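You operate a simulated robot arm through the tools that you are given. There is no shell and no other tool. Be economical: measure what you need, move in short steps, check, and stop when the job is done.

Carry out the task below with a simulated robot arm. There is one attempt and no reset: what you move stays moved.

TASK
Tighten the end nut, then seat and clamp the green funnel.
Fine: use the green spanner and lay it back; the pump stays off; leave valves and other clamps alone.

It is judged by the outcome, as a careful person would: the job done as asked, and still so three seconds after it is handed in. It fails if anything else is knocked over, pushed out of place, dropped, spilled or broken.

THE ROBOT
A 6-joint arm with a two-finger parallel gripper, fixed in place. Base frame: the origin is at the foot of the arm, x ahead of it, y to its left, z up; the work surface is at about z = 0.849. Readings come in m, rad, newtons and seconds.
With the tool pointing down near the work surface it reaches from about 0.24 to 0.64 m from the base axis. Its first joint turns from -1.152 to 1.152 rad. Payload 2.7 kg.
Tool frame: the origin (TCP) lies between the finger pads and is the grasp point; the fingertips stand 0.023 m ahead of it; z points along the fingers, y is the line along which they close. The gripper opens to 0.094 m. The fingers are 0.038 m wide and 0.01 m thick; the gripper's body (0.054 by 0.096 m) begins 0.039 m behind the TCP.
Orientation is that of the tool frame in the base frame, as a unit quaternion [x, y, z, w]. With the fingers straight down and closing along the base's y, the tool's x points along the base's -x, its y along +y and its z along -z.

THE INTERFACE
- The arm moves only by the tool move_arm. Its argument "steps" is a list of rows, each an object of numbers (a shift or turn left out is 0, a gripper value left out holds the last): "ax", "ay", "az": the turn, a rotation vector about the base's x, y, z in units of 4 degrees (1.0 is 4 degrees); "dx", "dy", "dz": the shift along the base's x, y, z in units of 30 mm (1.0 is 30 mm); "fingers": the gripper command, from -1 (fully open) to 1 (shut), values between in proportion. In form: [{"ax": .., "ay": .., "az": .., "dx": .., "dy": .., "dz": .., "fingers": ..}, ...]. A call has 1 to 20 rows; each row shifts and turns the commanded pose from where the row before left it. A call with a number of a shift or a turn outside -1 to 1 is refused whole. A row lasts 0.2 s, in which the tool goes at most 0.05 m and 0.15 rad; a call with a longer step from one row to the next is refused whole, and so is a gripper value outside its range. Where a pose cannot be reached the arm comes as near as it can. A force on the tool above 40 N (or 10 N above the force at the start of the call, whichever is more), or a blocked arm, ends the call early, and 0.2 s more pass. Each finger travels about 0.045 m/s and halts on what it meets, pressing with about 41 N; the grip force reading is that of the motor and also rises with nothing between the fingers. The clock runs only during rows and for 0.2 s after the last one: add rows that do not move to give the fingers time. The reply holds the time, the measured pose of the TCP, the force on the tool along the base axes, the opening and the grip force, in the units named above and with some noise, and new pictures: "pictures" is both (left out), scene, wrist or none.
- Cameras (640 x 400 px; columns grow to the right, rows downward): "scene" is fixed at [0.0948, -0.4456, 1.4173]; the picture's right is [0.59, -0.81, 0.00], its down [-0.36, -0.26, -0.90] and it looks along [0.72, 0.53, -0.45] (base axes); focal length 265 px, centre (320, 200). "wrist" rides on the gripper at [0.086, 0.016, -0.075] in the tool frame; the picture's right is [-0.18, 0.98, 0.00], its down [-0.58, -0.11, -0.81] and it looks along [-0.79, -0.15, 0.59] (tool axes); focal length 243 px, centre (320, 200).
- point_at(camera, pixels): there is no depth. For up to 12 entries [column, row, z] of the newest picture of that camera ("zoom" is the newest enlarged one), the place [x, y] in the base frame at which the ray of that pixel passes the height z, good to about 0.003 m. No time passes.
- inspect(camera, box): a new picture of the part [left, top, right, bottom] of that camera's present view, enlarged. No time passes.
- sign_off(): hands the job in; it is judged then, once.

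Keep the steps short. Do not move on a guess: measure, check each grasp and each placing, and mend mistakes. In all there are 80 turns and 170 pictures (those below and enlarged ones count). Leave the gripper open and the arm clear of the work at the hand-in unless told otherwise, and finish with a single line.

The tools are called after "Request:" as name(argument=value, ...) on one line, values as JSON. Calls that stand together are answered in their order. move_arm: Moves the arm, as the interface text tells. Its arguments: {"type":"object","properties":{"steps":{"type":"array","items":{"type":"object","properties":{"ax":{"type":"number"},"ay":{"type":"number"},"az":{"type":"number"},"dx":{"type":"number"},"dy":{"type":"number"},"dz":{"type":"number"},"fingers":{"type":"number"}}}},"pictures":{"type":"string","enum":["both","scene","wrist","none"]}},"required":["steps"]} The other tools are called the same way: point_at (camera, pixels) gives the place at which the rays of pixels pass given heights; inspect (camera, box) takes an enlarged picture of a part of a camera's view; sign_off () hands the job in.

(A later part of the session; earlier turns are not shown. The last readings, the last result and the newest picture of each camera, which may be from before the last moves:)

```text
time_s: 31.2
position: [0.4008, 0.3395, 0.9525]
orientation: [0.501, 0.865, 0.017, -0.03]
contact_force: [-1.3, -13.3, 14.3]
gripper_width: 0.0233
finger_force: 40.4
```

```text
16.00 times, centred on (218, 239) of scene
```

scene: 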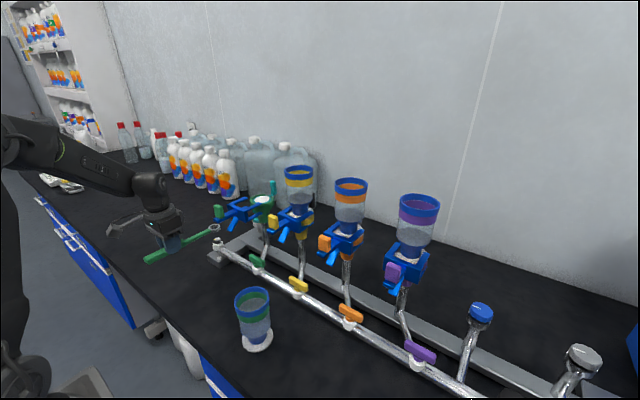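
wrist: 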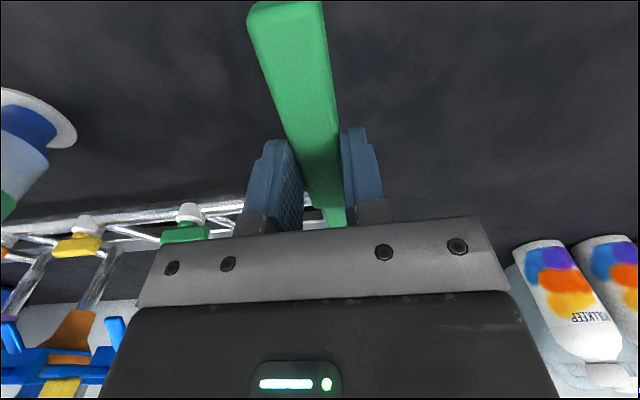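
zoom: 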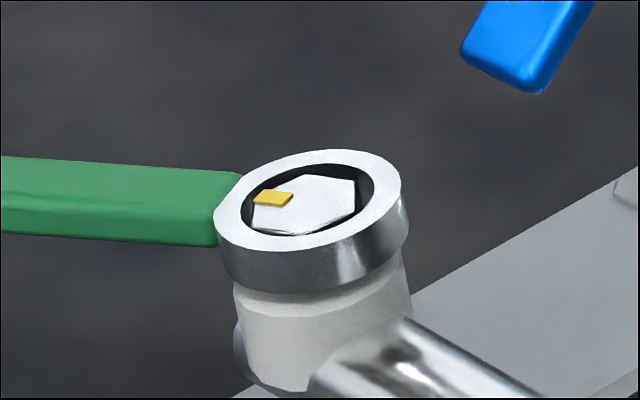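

Request:
move_arm(steps=[{"az": -1, "dx": 0.277, "dy": 0.1}, {"az": -1, "dx": 0.287, "dy": 0.128}, {"az": -1, "dx": 0.295, "dy": 0.108}, {"az": -1, "dx": 0.302, "dy": 0.086}, {"az": -1, "dx": 0.307, "dy": 0.065}, {}], pictures="scene")

Request:
inspect(camera="scene", box=[206, 228, 230, 250])

```text
time_s: 32.4
position: [0.4338, 0.3543, 0.9515]
orientation: [0.627, 0.778, 0.01, -0.029]
contact_force: [-23.2, -15.2, 14.2]
gripper_width: 0.0237
finger_force: 41.0
stopped in row 5: the force on the tool passed its limit (the readings are from after the stop); the commanded pose is now the measured one
```

scene: 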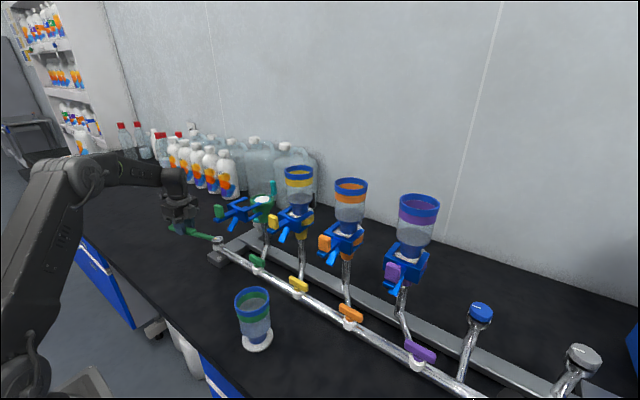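

```text
16.00 times, centred on (218, 239) of scene
```

zoom: 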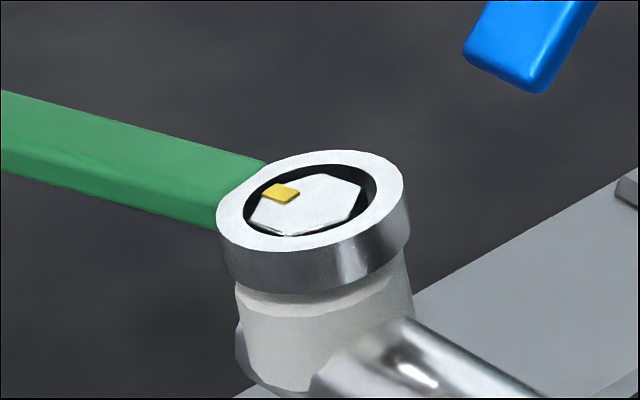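

Resistance rose sharply (23 N against the turn), so the nut seems tight. I'll try one more small turn to confirm it no longer moves.

Request:
move_arm(steps=[{"az": -0.5, "dx": 0.16, "dy": 0.03}, {"az": -0.5, "dx": 0.16, "dy": 0.03}, {}], pictures="none")

Request:
inspect(camera="scene", box=[206, 228, 230, 250])

```text
time_s: 32.8
position: [0.4347, 0.354, 0.9525]
orientation: [0.634, 0.773, 0.005, -0.031]
contact_force: [-23.6, -14.9, 13.1]
gripper_width: 0.0247
finger_force: 41.3
stopped in row 1: the force on the tool passed its limit (the readings are from after the stop); the commanded pose is now the measured one
```

```text
16.00 times, centred on (218, 239) of scene
```

zoom: 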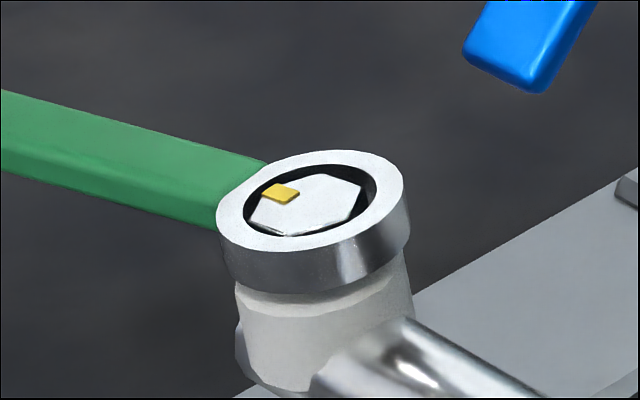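

The mark did not move against the limit, so the nut is tight. I'll relax slightly and lift the ring straight off.

Request:
move_arm(steps=[{"dx": -0.04, "dy": -0.03}, {}], pictures="none")

Request:
move_arm(steps=[{"dz": 0.2}, {"dz": 0.3}, {"dz": 0.5}, {"dz": 0.7}, {}], pictures="both")

Request:
inspect(camera="scene", box=[140, 180, 240, 260])

```text
time_s: 33.4
position: [0.435, 0.3534, 0.9535]
orientation: [0.636, 0.771, 0.008, -0.03]
contact_force: [-24.5, -5.8, 16.5]
gripper_width: 0.0248
finger_force: 40.6
```

```text
time_s: 34.6
position: [0.4374, 0.3539, 1.0016]
orientation: [0.637, 0.77, 0.009, -0.031]
contact_force: [-0.8, 0.2, -0.7]
gripper_width: 0.0234
finger_force: 40.9
```

scene: 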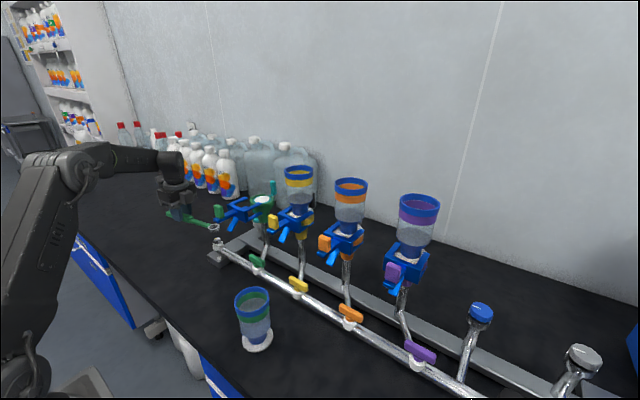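
wrist: 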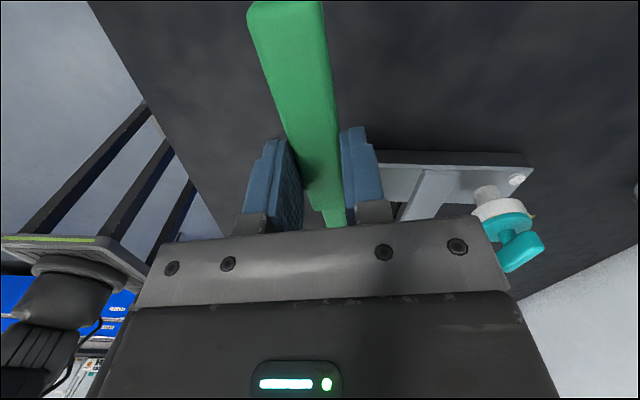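

```text
5.00 times, centred on (190, 220) of scene
```

zoom: 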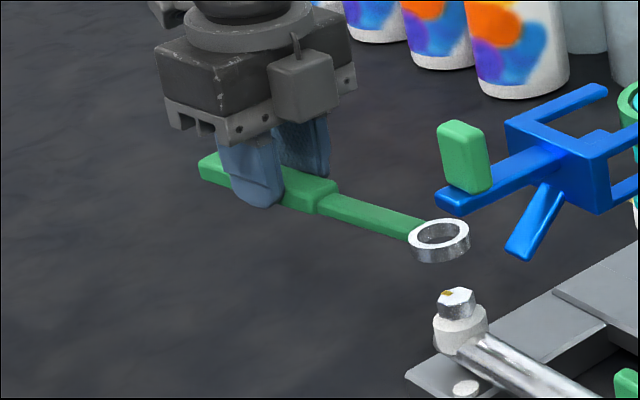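

The nut's mark has turned and the spanner is free. I'll carry it back, rotating through free space on the robot's left side.

Request:
move_arm(steps=[{"az": 1, "dx": -0.23, "dz": 0.05}, {"az": 1, "dx": -0.23, "dz": 0.05}, {"az": 1, "dx": -0.23, "dz": 0.05}, {"az": 1, "dx": -0.23, "dz": 0.05}, {"az": 1, "dx": -0.23, "dz": 0.05}, {"az": 1, "dx": -0.23, "dz": 0.05}, {"az": 1, "dx": -0.23, "dz": 0.05}, {"az": 1, "dx": -0.23, "dz": 0.05}, {"az": 1, "dx": -0.23, "dz": 0.05}, {"az": 1, "dx": -0.23, "dz": 0.05}, {"az": 1, "dx": -0.23}, {"az": 1, "dx": -0.23}, {"az": 1, "dx": -0.23}, {"az": 1, "dx": -0.23}, {"az": 1, "dx": -0.23}, {"az": 1, "dx": -0.23}, {"az": 1, "dx": -0.23}, {"az": 1, "dx": -0.23}, {"az": 1, "dx": -0.23}, {"az": 1, "dx": -0.23}], pictures="none")

Request:
move_arm(steps=[{"az": 1, "dy": -0.2}, {"az": 1, "dy": -0.2}, {"az": 1, "dy": -0.2}, {"az": 1, "dy": -0.2}, {"az": 1, "dy": -0.2}, {"az": 1, "dy": -0.2}, {"az": 1, "dy": -0.2}, {"az": 1, "dy": -0.2}, {"az": 1, "dy": -0.2}, {"az": 1, "dy": -0.2}, {"az": 1, "dy": -0.2}, {"az": 1, "dy": -0.2}, {"az": 1, "dy": -0.2}, {"az": 1, "dy": -0.2}, {"az": 1, "dy": -0.2}, {"az": 1, "dy": -0.2}, {"az": 1, "dy": -0.2}, {"az": 1, "dy": -0.2}, {"az": 1, "dy": -0.2}, {"az": 1, "dy": -0.2}], pictures="scene")

```text
time_s: 38.8
position: [0.2992, 0.3543, 1.018]
orientation: [-0.008, 0.999, -0.012, -0.029]
contact_force: [-0.3, 0.4, -1.6]
gripper_width: 0.0233
finger_force: 40.8
```

```text
time_s: 43.0
position: [0.2991, 0.2346, 1.0165]
orientation: [-0.649, 0.76, -0.028, -0.014]
contact_force: [-0.5, 0.0, -0.8]
gripper_width: 0.0233
finger_force: 41.4
```

scene: 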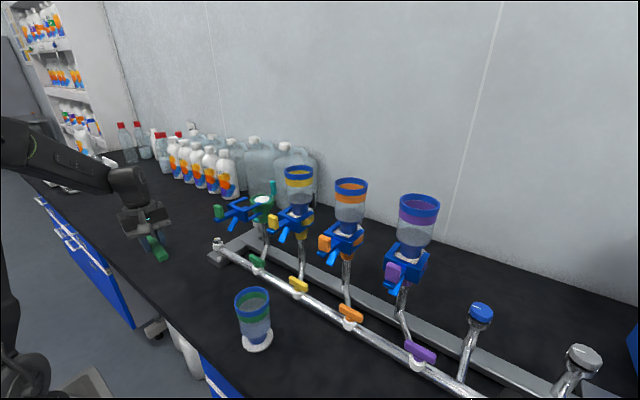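

Request:
move_arm(steps=[{"az": 1, "dy": -0.8, "dx": 0.2}, {"az": 0.45, "dy": -0.9, "dx": 0.15}, {"dy": -0.9}, {"dy": -0.9}, {"dy": -0.9}, {"dy": -0.9}, {"dz": -1}, {"dz": -1}, {"dz": -1}, {}], pictures="both")

Request:
inspect(camera="scene", box=[140, 250, 260, 340])

```text
time_s: 45.2
position: [0.3094, 0.0756, 0.9258]
orientation: [-0.687, 0.726, -0.029, -0.012]
contact_force: [0.6, 0.5, -1.8]
gripper_width: 0.0234
finger_force: 41.2
```

scene: 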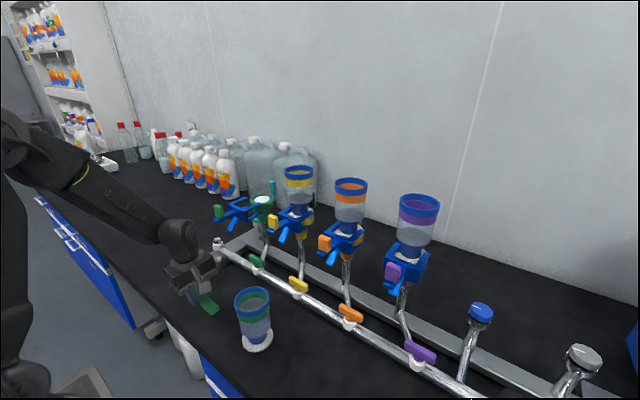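
wrist: 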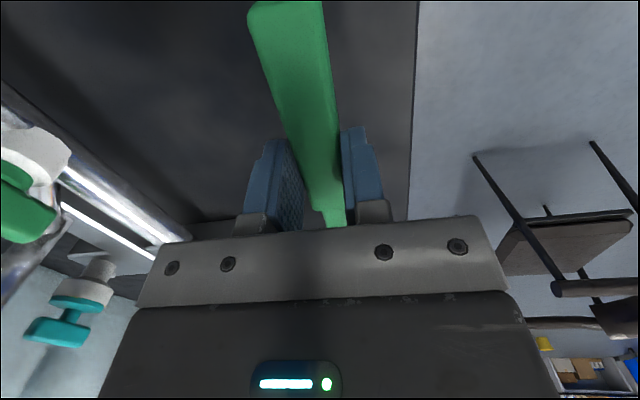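

```text
4.44 times, centred on (200, 295) of scene
```

zoom: 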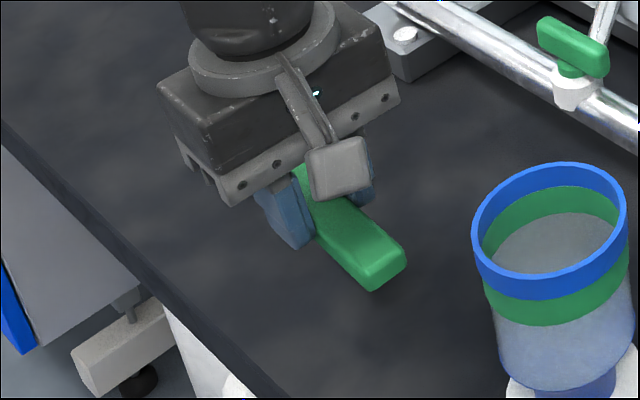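

Request:
move_arm(steps=[{"dz": -0.7}, {"dz": -0.6}, {"dz": -0.15}, {"dz": -0.1}, {}], pictures="none")

```text
time_s: 46.4
position: [0.3091, 0.0749, 0.8803]
orientation: [-0.687, 0.726, -0.028, -0.013]
contact_force: [-0.1, -0.8, -0.4]
gripper_width: 0.0235
finger_force: 41.2
```

Request:
move_arm(steps=[{"dz": -0.05}, {"dz": -0.04}, {}], pictures="wrist")

```text
time_s: 47.2
position: [0.3092, 0.0754, 0.8783]
orientation: [-0.686, 0.727, -0.028, -0.012]
contact_force: [-0.6, -4.1, 9.3]
gripper_width: 0.0232
finger_force: 41.2
```

wrist: 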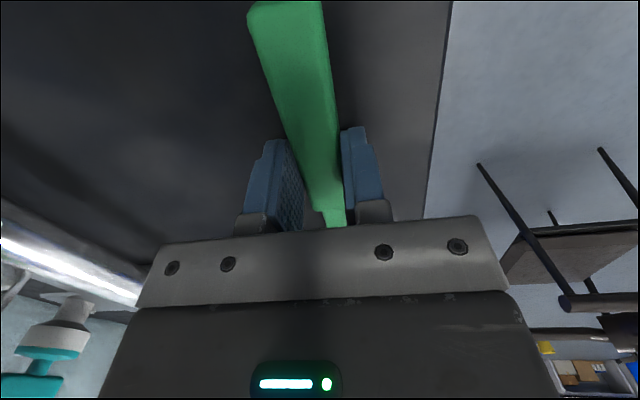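

The spanner is on the table (9 N of contact). I'll release it and lift away.

Request:
move_arm(steps=[{"fingers": -1}, {}, {}, {}, {}, {}, {}, {"dz": 0.5}, {"dz": 1}, {"dz": 1}, {"dz": 1}, {"dz": 1}, {"dz": 1}, {}], pictures="both")

Request:
inspect(camera="scene", box=[140, 230, 260, 340])

```text
time_s: 50.2
position: [0.308, 0.0764, 1.0431]
orientation: [-0.687, 0.726, -0.027, -0.012]
contact_force: [-0.1, 0.3, 0.7]
gripper_width: 0.0939
finger_force: 0.1
```

scene: 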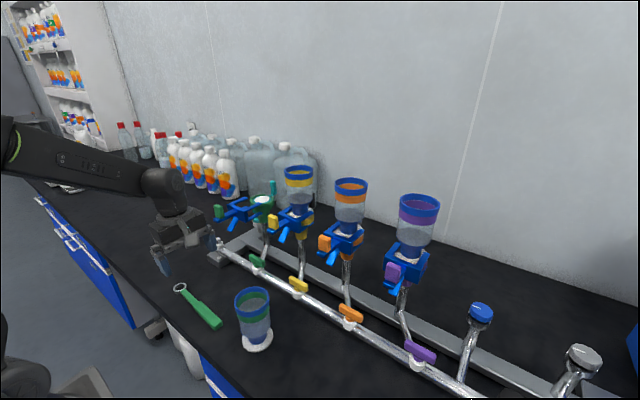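
wrist: 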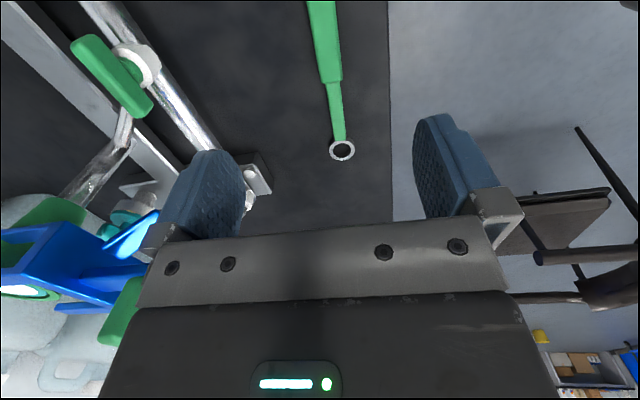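

```text
3.64 times, centred on (200, 285) of scene
```

zoom: 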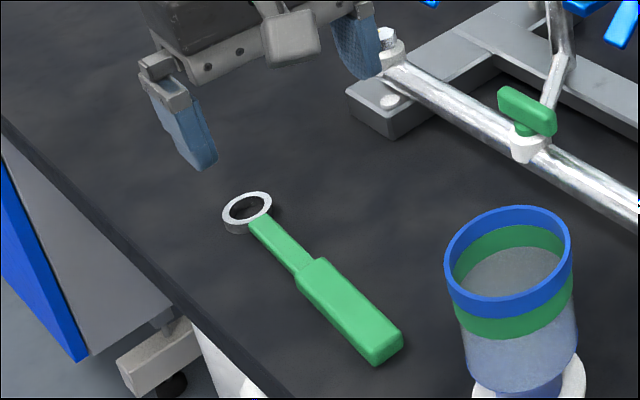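

The spanner is back in its original place (ring at about (180,287) as before). Next I'll turn the gripper back to yaw 0, remove the tilt and move toward the funnel.

Request:
move_arm(steps=[{"az": -1, "dz": 0.13}, {"az": -1, "dz": 0.13}, {"az": -1, "dz": 0.13}, {"az": -1, "dz": 0.13}, {"az": -1, "dz": 0.13}, {"az": -1, "dz": 0.13, "dy": -0.26}, {"az": -1, "dz": 0.13, "dy": -0.26}, {"az": -1, "dz": 0.13, "dy": -0.26}, {"az": -1, "dz": 0.13, "dy": -0.26}, {"az": -1, "dz": 0.13, "dy": -0.26}, {"az": -1, "dz": 0.13, "dy": -0.26}, {"az": -1, "dz": 0.13, "dy": -0.26}, {"az": -1, "dz": 0.13, "dy": -0.26}, {"az": -1, "dz": 0.13, "dy": -0.26}, {"az": -1, "dz": 0.13, "dy": -0.26}, {"az": -1, "dz": 0.13, "dy": -0.26}, {"az": -1, "dz": 0.13, "dy": -0.26}, {"az": -1, "dz": 0.13, "dy": -0.26}, {"az": -1, "dz": 0.13, "dy": -0.26}, {"az": -1, "dz": 0.13, "dy": -0.26}], pictures="none")

Request:
move_arm(steps=[{"az": -1, "dx": -0.5}, {"az": -0.7, "ay": -1, "dx": -0.5}, {"dx": -0.5}, {}], pictures="both")

Request:
inspect(camera="scene", box=[220, 275, 290, 360])

Request:
inspect(camera="scene", box=[206, 228, 230, 250])

```text
time_s: 54.4
position: [0.31, -0.0411, 1.1211]
orientation: [-0.058, 0.998, -0.013, -0.027]
contact_force: [-0.9, -0.1, 0.7]
gripper_width: 0.0939
finger_force: 0.1
```

```text
time_s: 55.4
position: [0.2647, -0.042, 1.1216]
orientation: [0.002, 1.0, -0.013, 0.006]
contact_force: [0.6, -0.8, -0.8]
gripper_width: 0.0943
finger_force: 0.0
```

scene: 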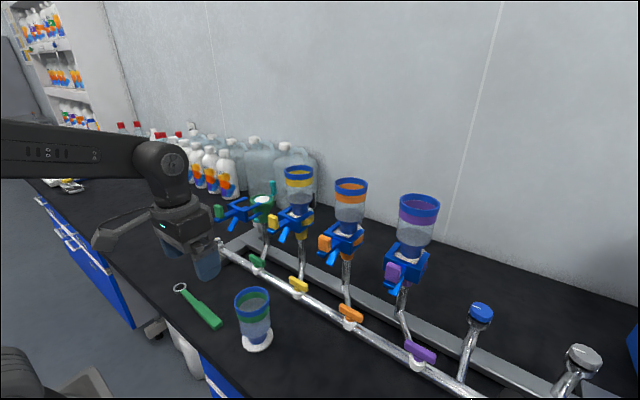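
wrist: 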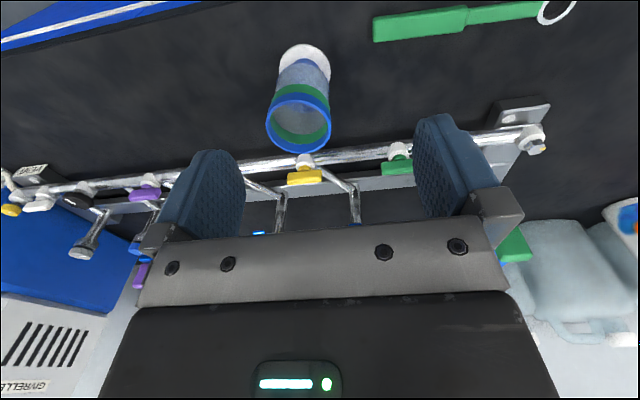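

```text
4.71 times, centred on (255, 318) of scene
```

zoom: 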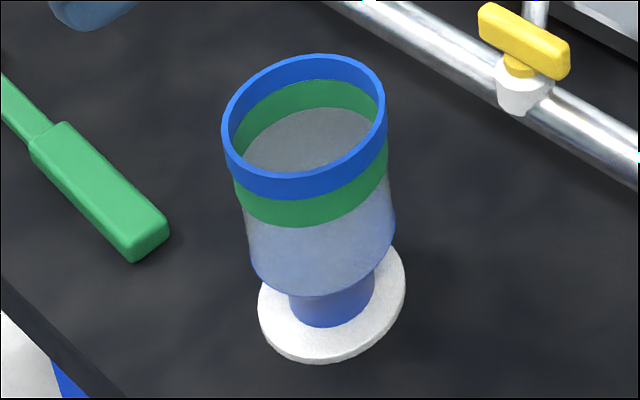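

```text
16.00 times, centred on (218, 239) of scene
```

zoom: 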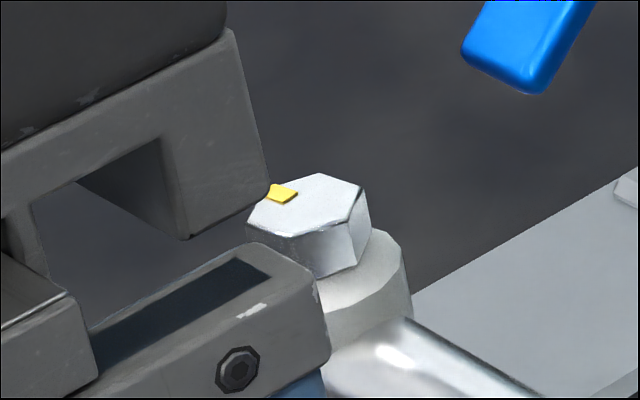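

The nut mark is unchanged. The funnel is upright with its rim at about (298,122) in the wrist view. I'll measure it along with the neighbouring stations.

Request:
point_at(camera="wrist", pixels=[[298, 124, 0.966], [298, 124, 0.961], [266, 125, 0.966], [330, 124, 0.966], [304, 60, 0.857]])

Request:
point_at(camera="scene", pixels=[[251.7, 302, 0.966], [251.7, 302, 0.961], [257.2, 340, 0.857], [298.5, 171, 1.18], [351, 184, 1.18], [262.5, 200, 1.07], [419, 200, 1.18], [272, 182, 1.11]])

```text
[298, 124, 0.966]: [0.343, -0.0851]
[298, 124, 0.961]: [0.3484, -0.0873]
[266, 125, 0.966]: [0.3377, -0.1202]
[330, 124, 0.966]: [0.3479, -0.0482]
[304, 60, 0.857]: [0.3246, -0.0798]
```

```text
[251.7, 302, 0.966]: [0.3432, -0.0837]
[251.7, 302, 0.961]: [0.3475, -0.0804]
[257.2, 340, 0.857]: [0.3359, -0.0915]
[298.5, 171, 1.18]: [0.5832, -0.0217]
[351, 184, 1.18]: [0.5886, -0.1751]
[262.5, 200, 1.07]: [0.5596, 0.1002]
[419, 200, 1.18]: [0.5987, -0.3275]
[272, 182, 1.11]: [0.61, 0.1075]
```

The funnel axis is at (0.343, -0.085), with rim diameter about 74 mm and rim height 0.966. I'll trim the residual tilt and hover above it.

Request:
move_arm(steps=[{"ax": 0.37, "ay": 0.17, "dx": 0.7, "dy": -0.5}, {"dx": 0.9, "dy": -0.5}, {"dx": 1, "dy": -0.43}, {"dz": -1}, {"dz": -1}, {"dz": -0.9}, {}], pictures="both")

Request:
inspect(camera="scene", box=[210, 240, 300, 350])

```text
time_s: 57.0
position: [0.3425, -0.0843, 1.0328]
orientation: [0.001, 1.0, 0.0, 0.001]
contact_force: [0.5, -0.3, -0.8]
gripper_width: 0.0939
finger_force: 0.0
```

scene: 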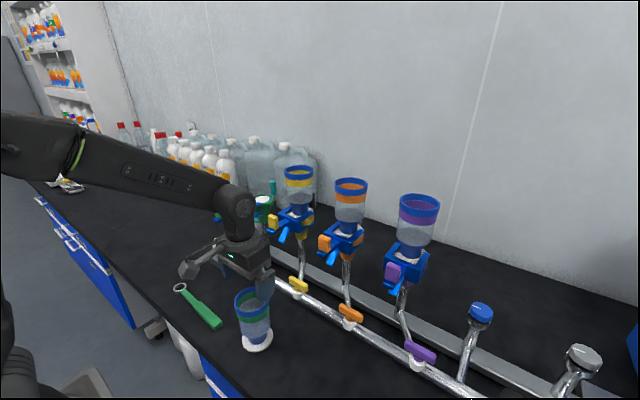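
wrist: 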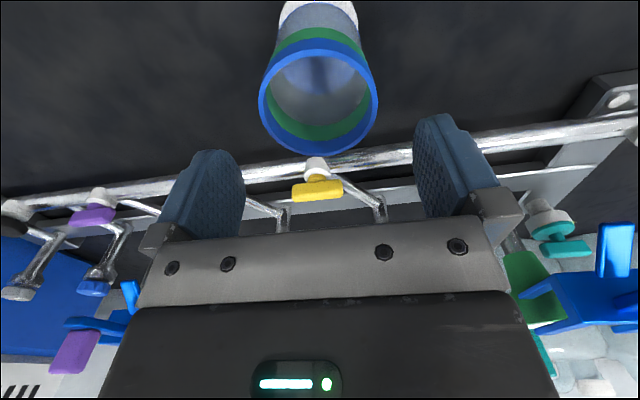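

```text
3.64 times, centred on (255, 295) of scene
```

zoom: 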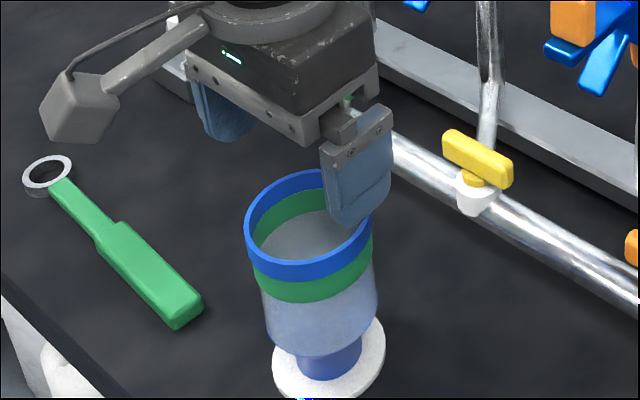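

Request:
point_at(camera="wrist", pixels=[[318, 97, 0.966], [258, 98, 0.966], [379, 98, 0.966], [318, 97, 0.96]])

Request:
move_arm(steps=[{"dz": -0.8}, {}], pictures="none")

Request:
inspect(camera="scene", box=[210, 240, 300, 350])

```text
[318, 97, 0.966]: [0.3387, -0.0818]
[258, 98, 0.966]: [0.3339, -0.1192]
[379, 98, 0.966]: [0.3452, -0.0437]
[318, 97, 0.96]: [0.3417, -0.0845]
```

```text
time_s: 57.6
position: [0.3404, -0.085, 1.0107]
orientation: [0.001, 1.0, 0.0, 0.0]
contact_force: [0.6, 0.6, 0.3]
gripper_width: 0.0941
finger_force: 0.2
```

```text
3.64 times, centred on (255, 295) of scene
```

zoom: 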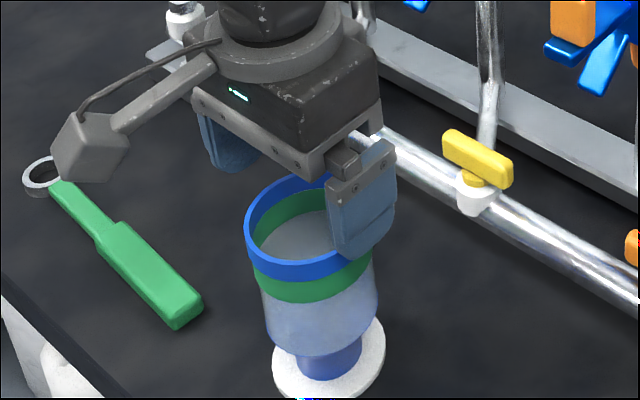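

Request:
move_arm(steps=[{"dz": -0.5, "dy": 0.05}, {"dz": -0.5}, {"dz": -0.5}, {"dz": -0.4}, {}], pictures="wrist")

Request:
inspect(camera="scene", box=[210, 240, 300, 350])

```text
time_s: 58.8
position: [0.3418, -0.0828, 0.9524]
orientation: [0.002, 1.0, 0.001, 0.0]
contact_force: [0.0, -0.2, 0.4]
gripper_width: 0.0941
finger_force: 0.1
```

wrist: 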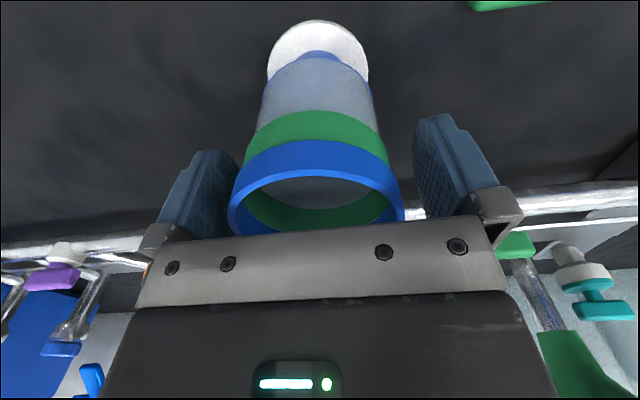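

```text
3.64 times, centred on (255, 295) of scene
```

zoom: 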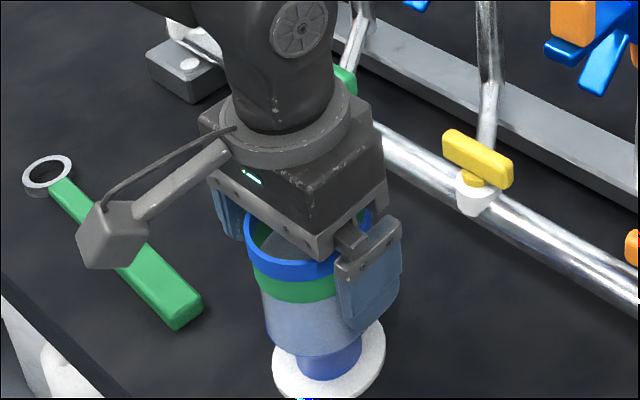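

The fingers flank the rim, so I'll close the gripper.

Request:
move_arm(steps=[{"fingers": 0}, {"fingers": 1}, {}, {}, {}, {}], pictures="wrist")

Request:
inspect(camera="scene", box=[210, 240, 300, 350])

```text
time_s: 60.2
position: [0.3416, -0.0824, 0.9522]
orientation: [0.001, 1.0, 0.0, 0.0]
contact_force: [-0.3, 0.4, -0.5]
gripper_width: 0.0616
finger_force: 41.4
```

wrist: 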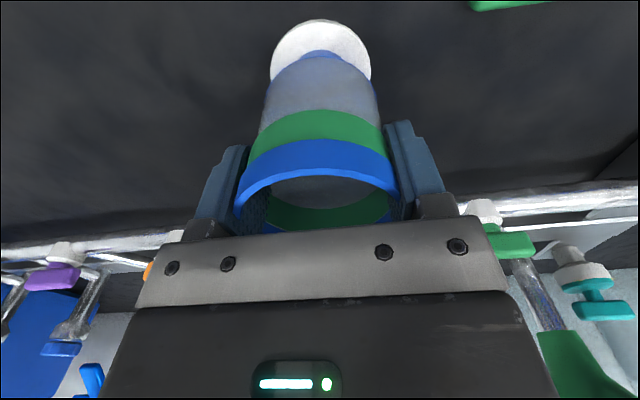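

```text
3.64 times, centred on (255, 295) of scene
```

zoom: 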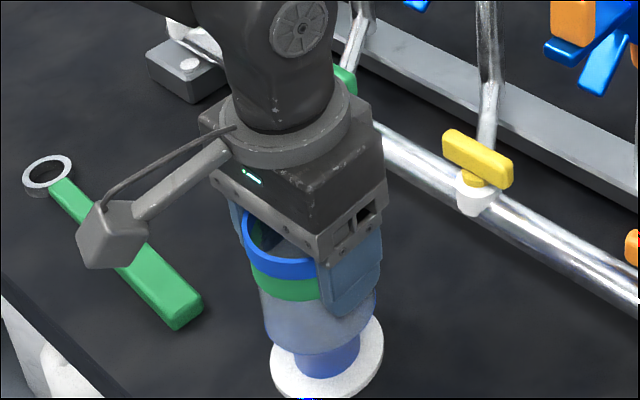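

Gripped. I'll lift straight up and check.

Request:
move_arm(steps=[{"dz": 0.3}, {"dz": 0.7}, {"dz": 1}, {"dz": 1}, {"dz": 1}, {"dz": 1}, {"dz": 1}, {"dz": 1}, {"dz": 1}, {"dz": 1}, {"dz": 1}, {"dz": 0.6}, {}], pictures="both")

```text
time_s: 63.0
position: [0.3434, -0.0839, 1.2721]
orientation: [0.002, 1.0, 0.0, 0.0]
contact_force: [-0.2, 0.0, -2.2]
gripper_width: 0.062
finger_force: 41.4
```

scene: 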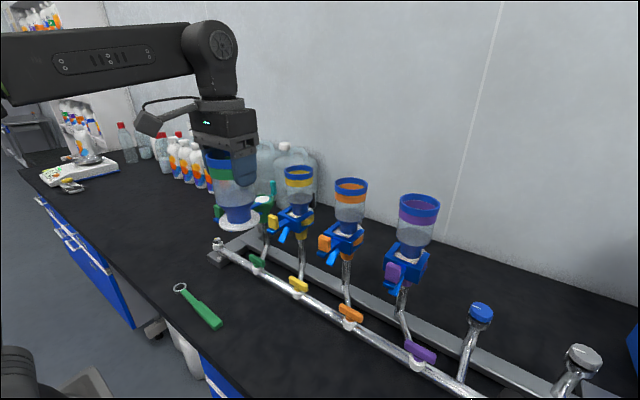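
wrist: 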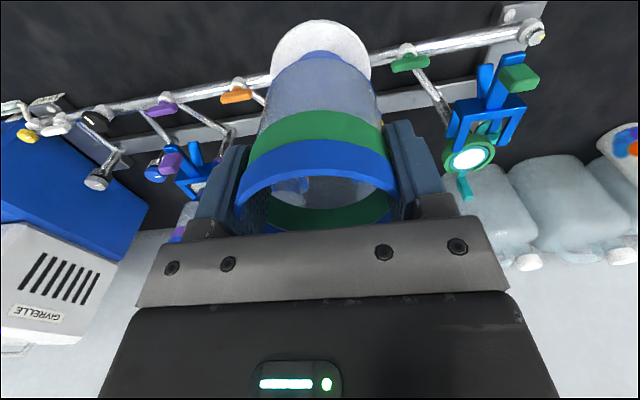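

The funnel hangs level. The wrist view now shows the green cup clearly at about (470,156), so I'll measure the cup and clamp.

Request:
inspect(camera="wrist", box=[430, 50, 550, 210])

Request:
point_at(camera="wrist", pixels=[[470, 156, 1.07], [470, 156, 1.08], [470, 156, 1.06], [519, 77, 1.09], [466, 187, 1.11], [487, 109, 1.08], [526, 107, 1.08]])

Request:
point_at(camera="scene", pixels=[[320, 177, 1.17]])

```text
2.50 times, centred on (490, 130) of wrist
```

zoom: 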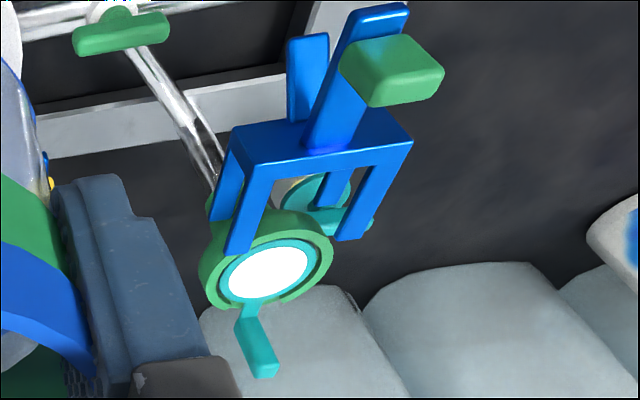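

```text
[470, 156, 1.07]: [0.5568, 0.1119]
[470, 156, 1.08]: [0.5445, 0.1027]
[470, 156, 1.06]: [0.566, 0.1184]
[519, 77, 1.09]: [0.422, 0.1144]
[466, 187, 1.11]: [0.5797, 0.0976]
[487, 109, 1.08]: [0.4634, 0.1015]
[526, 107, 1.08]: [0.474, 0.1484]
```

```text
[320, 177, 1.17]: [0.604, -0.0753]
```

Request:
point_at(camera="wrist", pixels=[[269, 57, 1.174], [371, 57, 1.174], [320, 57, 1.174], [468, 159, 1.067], [468, 159, 1.07]])

Request:
inspect(camera="scene", box=[190, 100, 290, 250])

Request:
inspect(camera="wrist", box=[240, 0, 400, 100])

```text
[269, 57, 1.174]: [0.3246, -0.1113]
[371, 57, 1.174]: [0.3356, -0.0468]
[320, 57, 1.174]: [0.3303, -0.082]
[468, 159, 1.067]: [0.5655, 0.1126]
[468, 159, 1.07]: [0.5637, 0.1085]
```

```text
2.67 times, centred on (240, 175) of scene
```

zoom: 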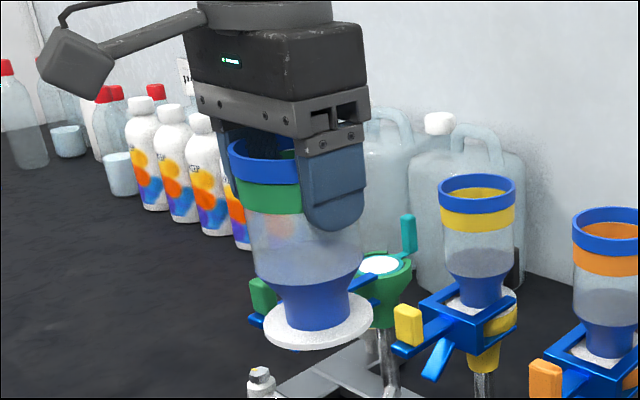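

```text
4.00 times, centred on (320, 50) of wrist
```

zoom: 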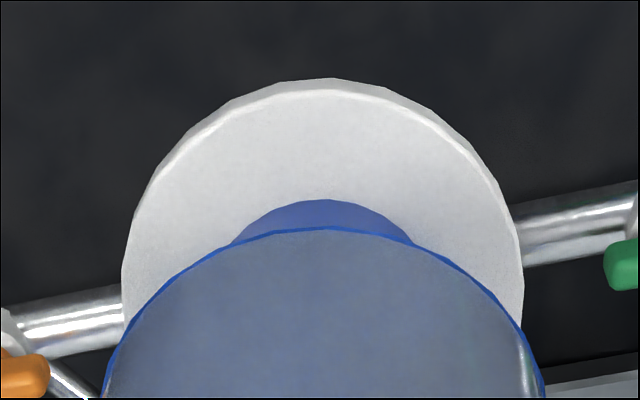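

Now I'll carry the funnel to above the cup, keeping its base near 1.17, well above the clamp and tab.

Request:
move_arm(steps=[{"dy": 0.8, "dx": 0.2}, {"dy": 0.8, "dx": 0.6}, {"dy": 0.8, "dx": 0.8}, {"dy": 0.8, "dx": 0.8}, {"dy": 0.8, "dx": 0.8}, {"dy": 0.8, "dx": 0.8}, {"dy": 0.8, "dx": 0.8}, {"dy": 0.77, "dx": 0.8}, {"dx": 0.8}, {"dx": 0.7}, {"dx": 0.3}, {}], pictures="both")

Request:
inspect(camera="scene", box=[215, 120, 315, 230])

```text
time_s: 65.6
position: [0.5257, 0.0989, 1.2366]
orientation: [0.001, 1.0, 0.0, 0.001]
contact_force: [0.0, -0.4, -2.0]
gripper_width: 0.0619
finger_force: 41.3
out of reach, approached as far as the arm can: row 8, 9, 10, 11
```

scene: 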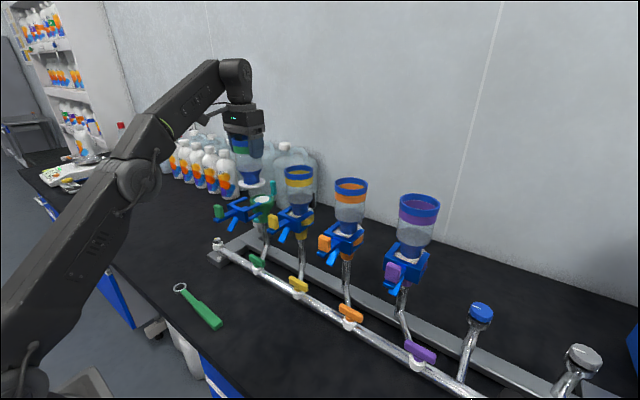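
wrist: 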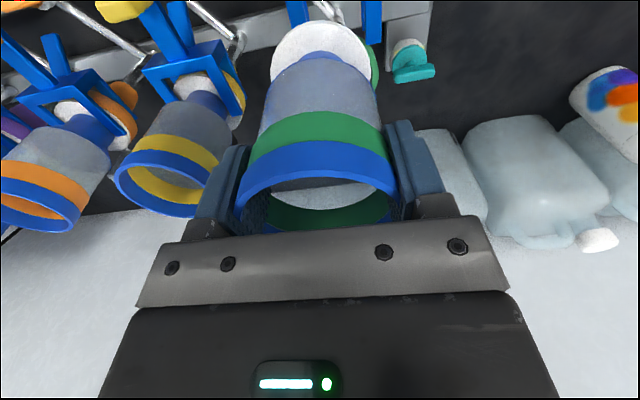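

```text
3.64 times, centred on (265, 175) of scene
```

zoom: 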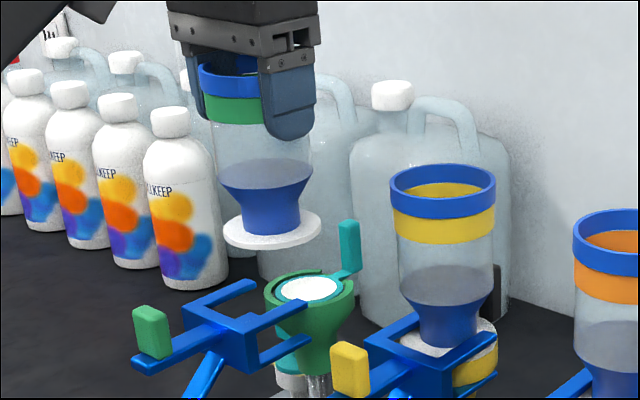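

The arm's reach ran out at z≈1.24, r≈0.535. Before deciding on a regrip, I'll test the true reach in the free area to the left, at placing height and at a lower height.

Request:
move_arm(steps=[{"dx": -1}, {"dx": -1, "dy": 1}, {"dy": 1}, {"dy": 1}, {"dy": 1}, {"dy": 1}, {"dy": 1, "dz": -1}, {"dy": 0.7, "dz": -0.9}, {}], pictures="none")

Request:
move_arm(steps=[{"dx": 0.5, "dy": 0.3}, {"dx": 0.5, "dy": 0.3}, {"dx": 0.4, "dy": 0.25}, {"dx": 0.2, "dy": 0.1}, {}], pictures="scene")

```text
time_s: 67.6
position: [0.463, 0.3019, 1.1799]
orientation: [0.001, 1.0, 0.0, 0.001]
contact_force: [0.0, -0.7, -1.4]
gripper_width: 0.0618
finger_force: 41.1
```

```text
time_s: 68.8
position: [0.4832, 0.309, 1.171]
orientation: [0.002, 1.0, 0.0, 0.001]
contact_force: [0.0, -0.7, -0.1]
gripper_width: 0.0618
finger_force: 41.4
out of reach, approached as far as the arm can: row 2, 3, 4
```

scene: 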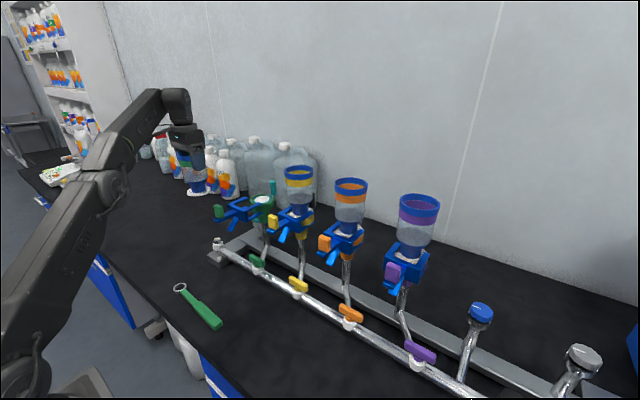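

Maximum radius is 0.574 m at this height, and about 0.575 is needed. I'll set the funnel on the free table to the left and regrip it about 16 mm lower, which gains reach.

Request:
move_arm(steps=[{"dx": -1, "dy": 0.35}, {"dx": -1, "dy": 0.35}, {"dx": -0.8, "dy": 0.35}, {"dz": -1}, {"dz": -1}, {"dz": -1}, {"dz": -1}, {"dz": -1}, {"dz": -1}, {}], pictures="both")

```text
time_s: 71.0
position: [0.4002, 0.341, 0.9896]
orientation: [0.002, 1.0, 0.0, 0.001]
contact_force: [0.2, -0.2, -1.1]
gripper_width: 0.0621
finger_force: 41.1
```

scene: 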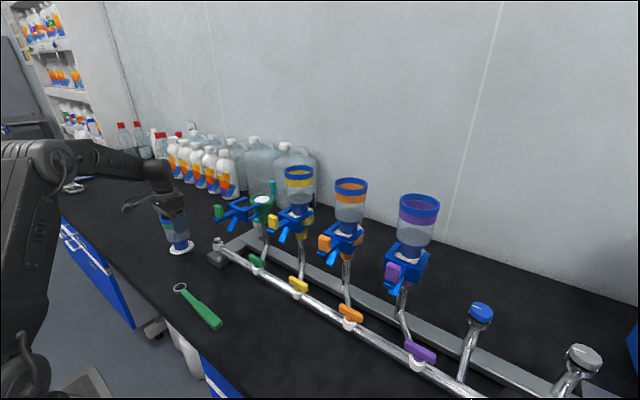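
wrist: 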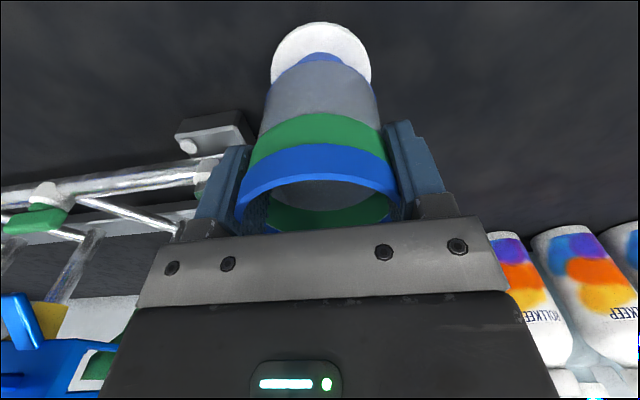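

Request:
move_arm(steps=[{"dz": -0.6}, {"dz": -0.5}, {"dz": -0.08}, {"dz": -0.05}, {}], pictures="none")

```text
time_s: 72.2
position: [0.3992, 0.3395, 0.9533]
orientation: [0.002, 1.0, 0.0, 0.0]
contact_force: [-0.5, 0.1, -1.3]
gripper_width: 0.0618
finger_force: 40.9
```

Request:
move_arm(steps=[{"dz": -0.05}, {"dz": -0.03}, {}], pictures="none")

```text
time_s: 73.0
position: [0.4007, 0.3393, 0.9531]
orientation: [0.002, 1.0, 0.001, 0.001]
contact_force: [-3.3, 0.6, 6.3]
gripper_width: 0.0618
finger_force: 40.9
```

The base is on the table (6 N). I'll open, go 16 mm lower and regrip.

Request:
move_arm(steps=[{"fingers": -1}, {}, {}, {}, {}, {"dz": -0.25}, {"dz": -0.25}, {}], pictures="wrist")

Request:
inspect(camera="scene", box=[120, 150, 220, 270])

```text
time_s: 74.8
position: [0.4005, 0.3394, 0.9359]
orientation: [0.002, 1.0, 0.0, 0.0]
contact_force: [-0.1, -1.3, 3.8]
gripper_width: 0.0941
finger_force: 0.1
```

wrist: 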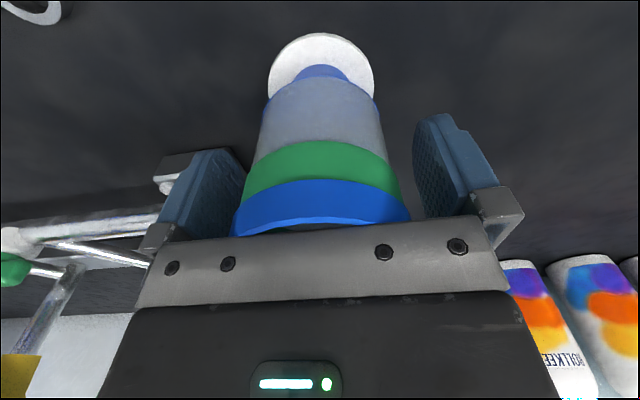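

```text
3.33 times, centred on (170, 210) of scene
```

zoom: 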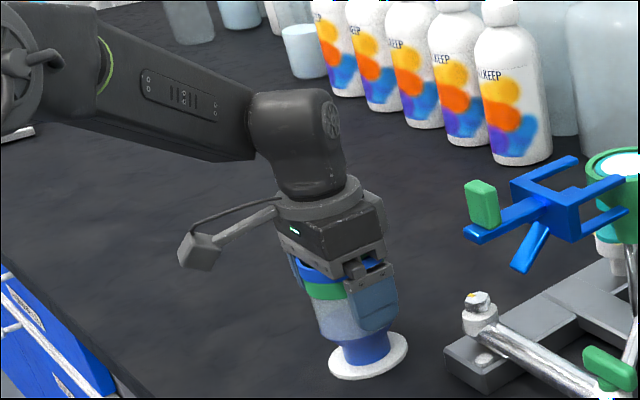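

The gripper body is just touching the rim (3.8 N). I'll rise 3 mm and close.

Request:
move_arm(steps=[{"dz": 0.12}, {}, {"fingers": 0}, {"fingers": 1}, {}, {}, {}, {}], pictures="wrist")

```text
time_s: 76.6
position: [0.3998, 0.3397, 0.9385]
orientation: [0.002, 1.0, 0.0, 0.002]
contact_force: [-1.1, 0.4, -0.6]
gripper_width: 0.0619
finger_force: 40.9
```

wrist: 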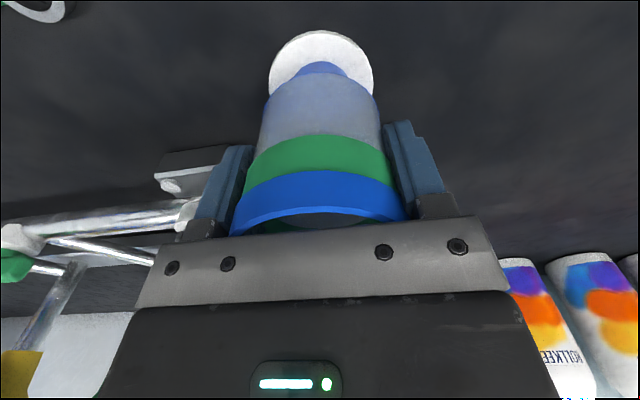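

Gripped at the lower point, with the TCP about 0.0895 above the base. I'll lift and approach the cup from the left, above the fork tips.

Request:
move_arm(steps=[{"dz": 0.4}, {"dz": 1}, {"dz": 1}, {"dz": 1}, {"dz": 1}, {"dz": 1}, {"dz": 1}, {"dz": 1}, {"dz": 1}, {"dx": 0.8, "dy": -0.8}, {"dx": 0.8, "dy": -0.8}, {"dx": 0.8, "dy": -0.8}, {"dx": 0.7, "dy": -0.8}, {"dy": -1, "dx": 0.2}, {"dy": -1, "dx": 0.2}, {"dy": -0.6, "dx": 0.2}, {"dy": -0.4, "dx": 0.2}, {}], pictures="both")

Request:
inspect(camera="scene", box=[215, 130, 305, 230])

Request:
inspect(camera="wrist", box=[220, 0, 420, 120])

```text
time_s: 80.4
position: [0.5174, 0.1512, 1.1907]
orientation: [0.002, 1.0, 0.0, 0.001]
contact_force: [-0.2, -0.3, -1.8]
gripper_width: 0.0622
finger_force: 40.8
```

scene: 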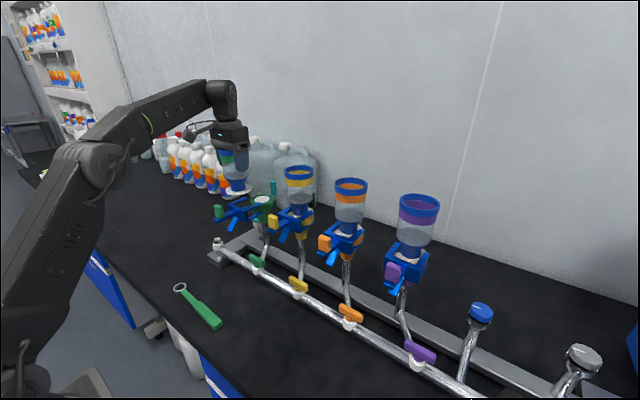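
wrist: 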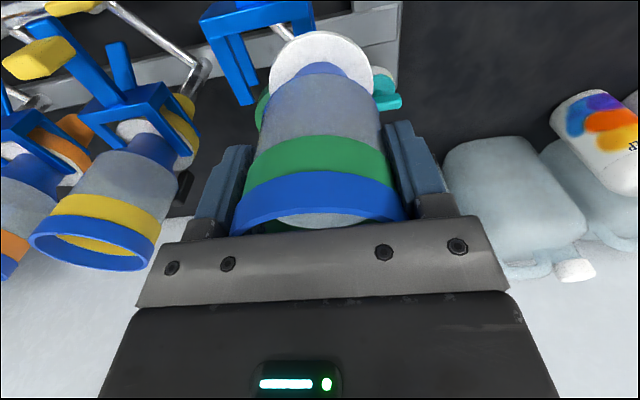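

```text
4.00 times, centred on (260, 180) of scene
```

zoom: 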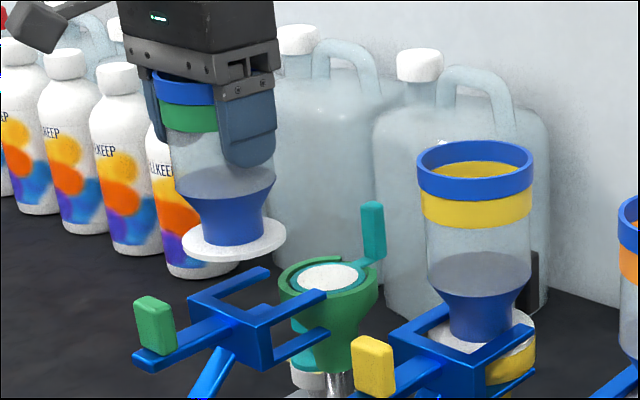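

```text
3.20 times, centred on (320, 60) of wrist
```

zoom: 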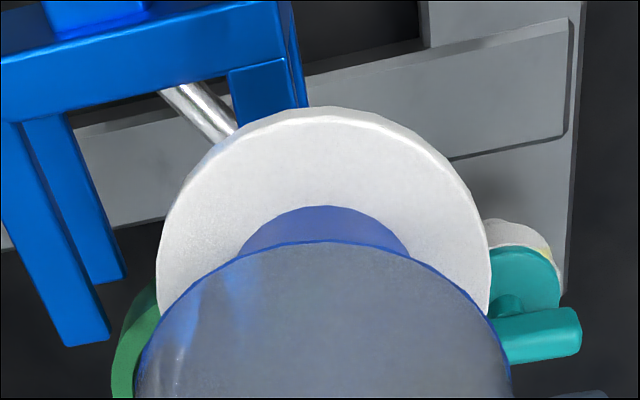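

Request:
point_at(camera="scene", pixels=[[238.5, 190.5, 1.101], [238.5, 189.5, 1.105], [262, 199.2, 1.065], [262, 199.2, 1.07], [262, 199.2, 1.075]])

```text
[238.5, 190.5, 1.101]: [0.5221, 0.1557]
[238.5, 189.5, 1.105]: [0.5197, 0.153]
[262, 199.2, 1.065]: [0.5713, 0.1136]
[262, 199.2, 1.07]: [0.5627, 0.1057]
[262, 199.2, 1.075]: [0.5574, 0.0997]
```

Request:
move_arm(steps=[{"dx": 0.35, "dy": -0.5}, {"dx": 0.35, "dy": -0.5}, {"dx": 0.4, "dy": -0.43}, {}], pictures="none")

Request:
inspect(camera="wrist", box=[220, 0, 420, 120])

Request:
inspect(camera="scene", box=[230, 165, 290, 215])

```text
time_s: 81.4
position: [0.55, 0.11, 1.1921]
orientation: [0.001, 1.0, 0.0, 0.001]
contact_force: [0.0, -0.4, -1.2]
gripper_width: 0.0617
finger_force: 40.8
```

```text
3.20 times, centred on (320, 60) of wrist
```

zoom: 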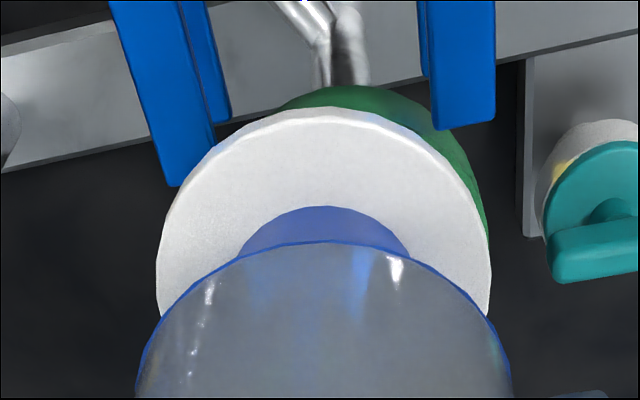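

```text
8.00 times, centred on (260, 190) of scene
```

zoom: 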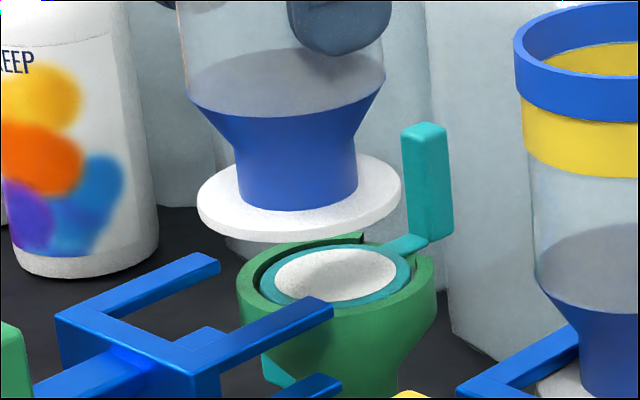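

Request:
point_at(camera="scene", pixels=[[261.3, 203.5, 1.07], [261.3, 203.5, 1.08], [261.3, 203.5, 1.09], [246.5, 198, 1.08], [247, 197.8, 1.09]])

Request:
point_at(camera="wrist", pixels=[[274.7, 55.3, 1.07], [274.7, 55.3, 1.08], [274.7, 55.3, 1.09], [364.5, 38, 1.08], [364.5, 38, 1.09]])

```text
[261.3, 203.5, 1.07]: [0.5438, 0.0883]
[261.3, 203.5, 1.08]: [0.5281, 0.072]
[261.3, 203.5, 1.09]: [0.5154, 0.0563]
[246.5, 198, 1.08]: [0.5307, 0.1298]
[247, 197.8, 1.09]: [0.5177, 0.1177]
```

```text
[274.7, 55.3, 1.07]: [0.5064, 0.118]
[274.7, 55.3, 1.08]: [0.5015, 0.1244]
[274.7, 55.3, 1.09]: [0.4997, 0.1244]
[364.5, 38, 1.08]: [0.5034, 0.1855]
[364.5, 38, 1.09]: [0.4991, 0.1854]
```

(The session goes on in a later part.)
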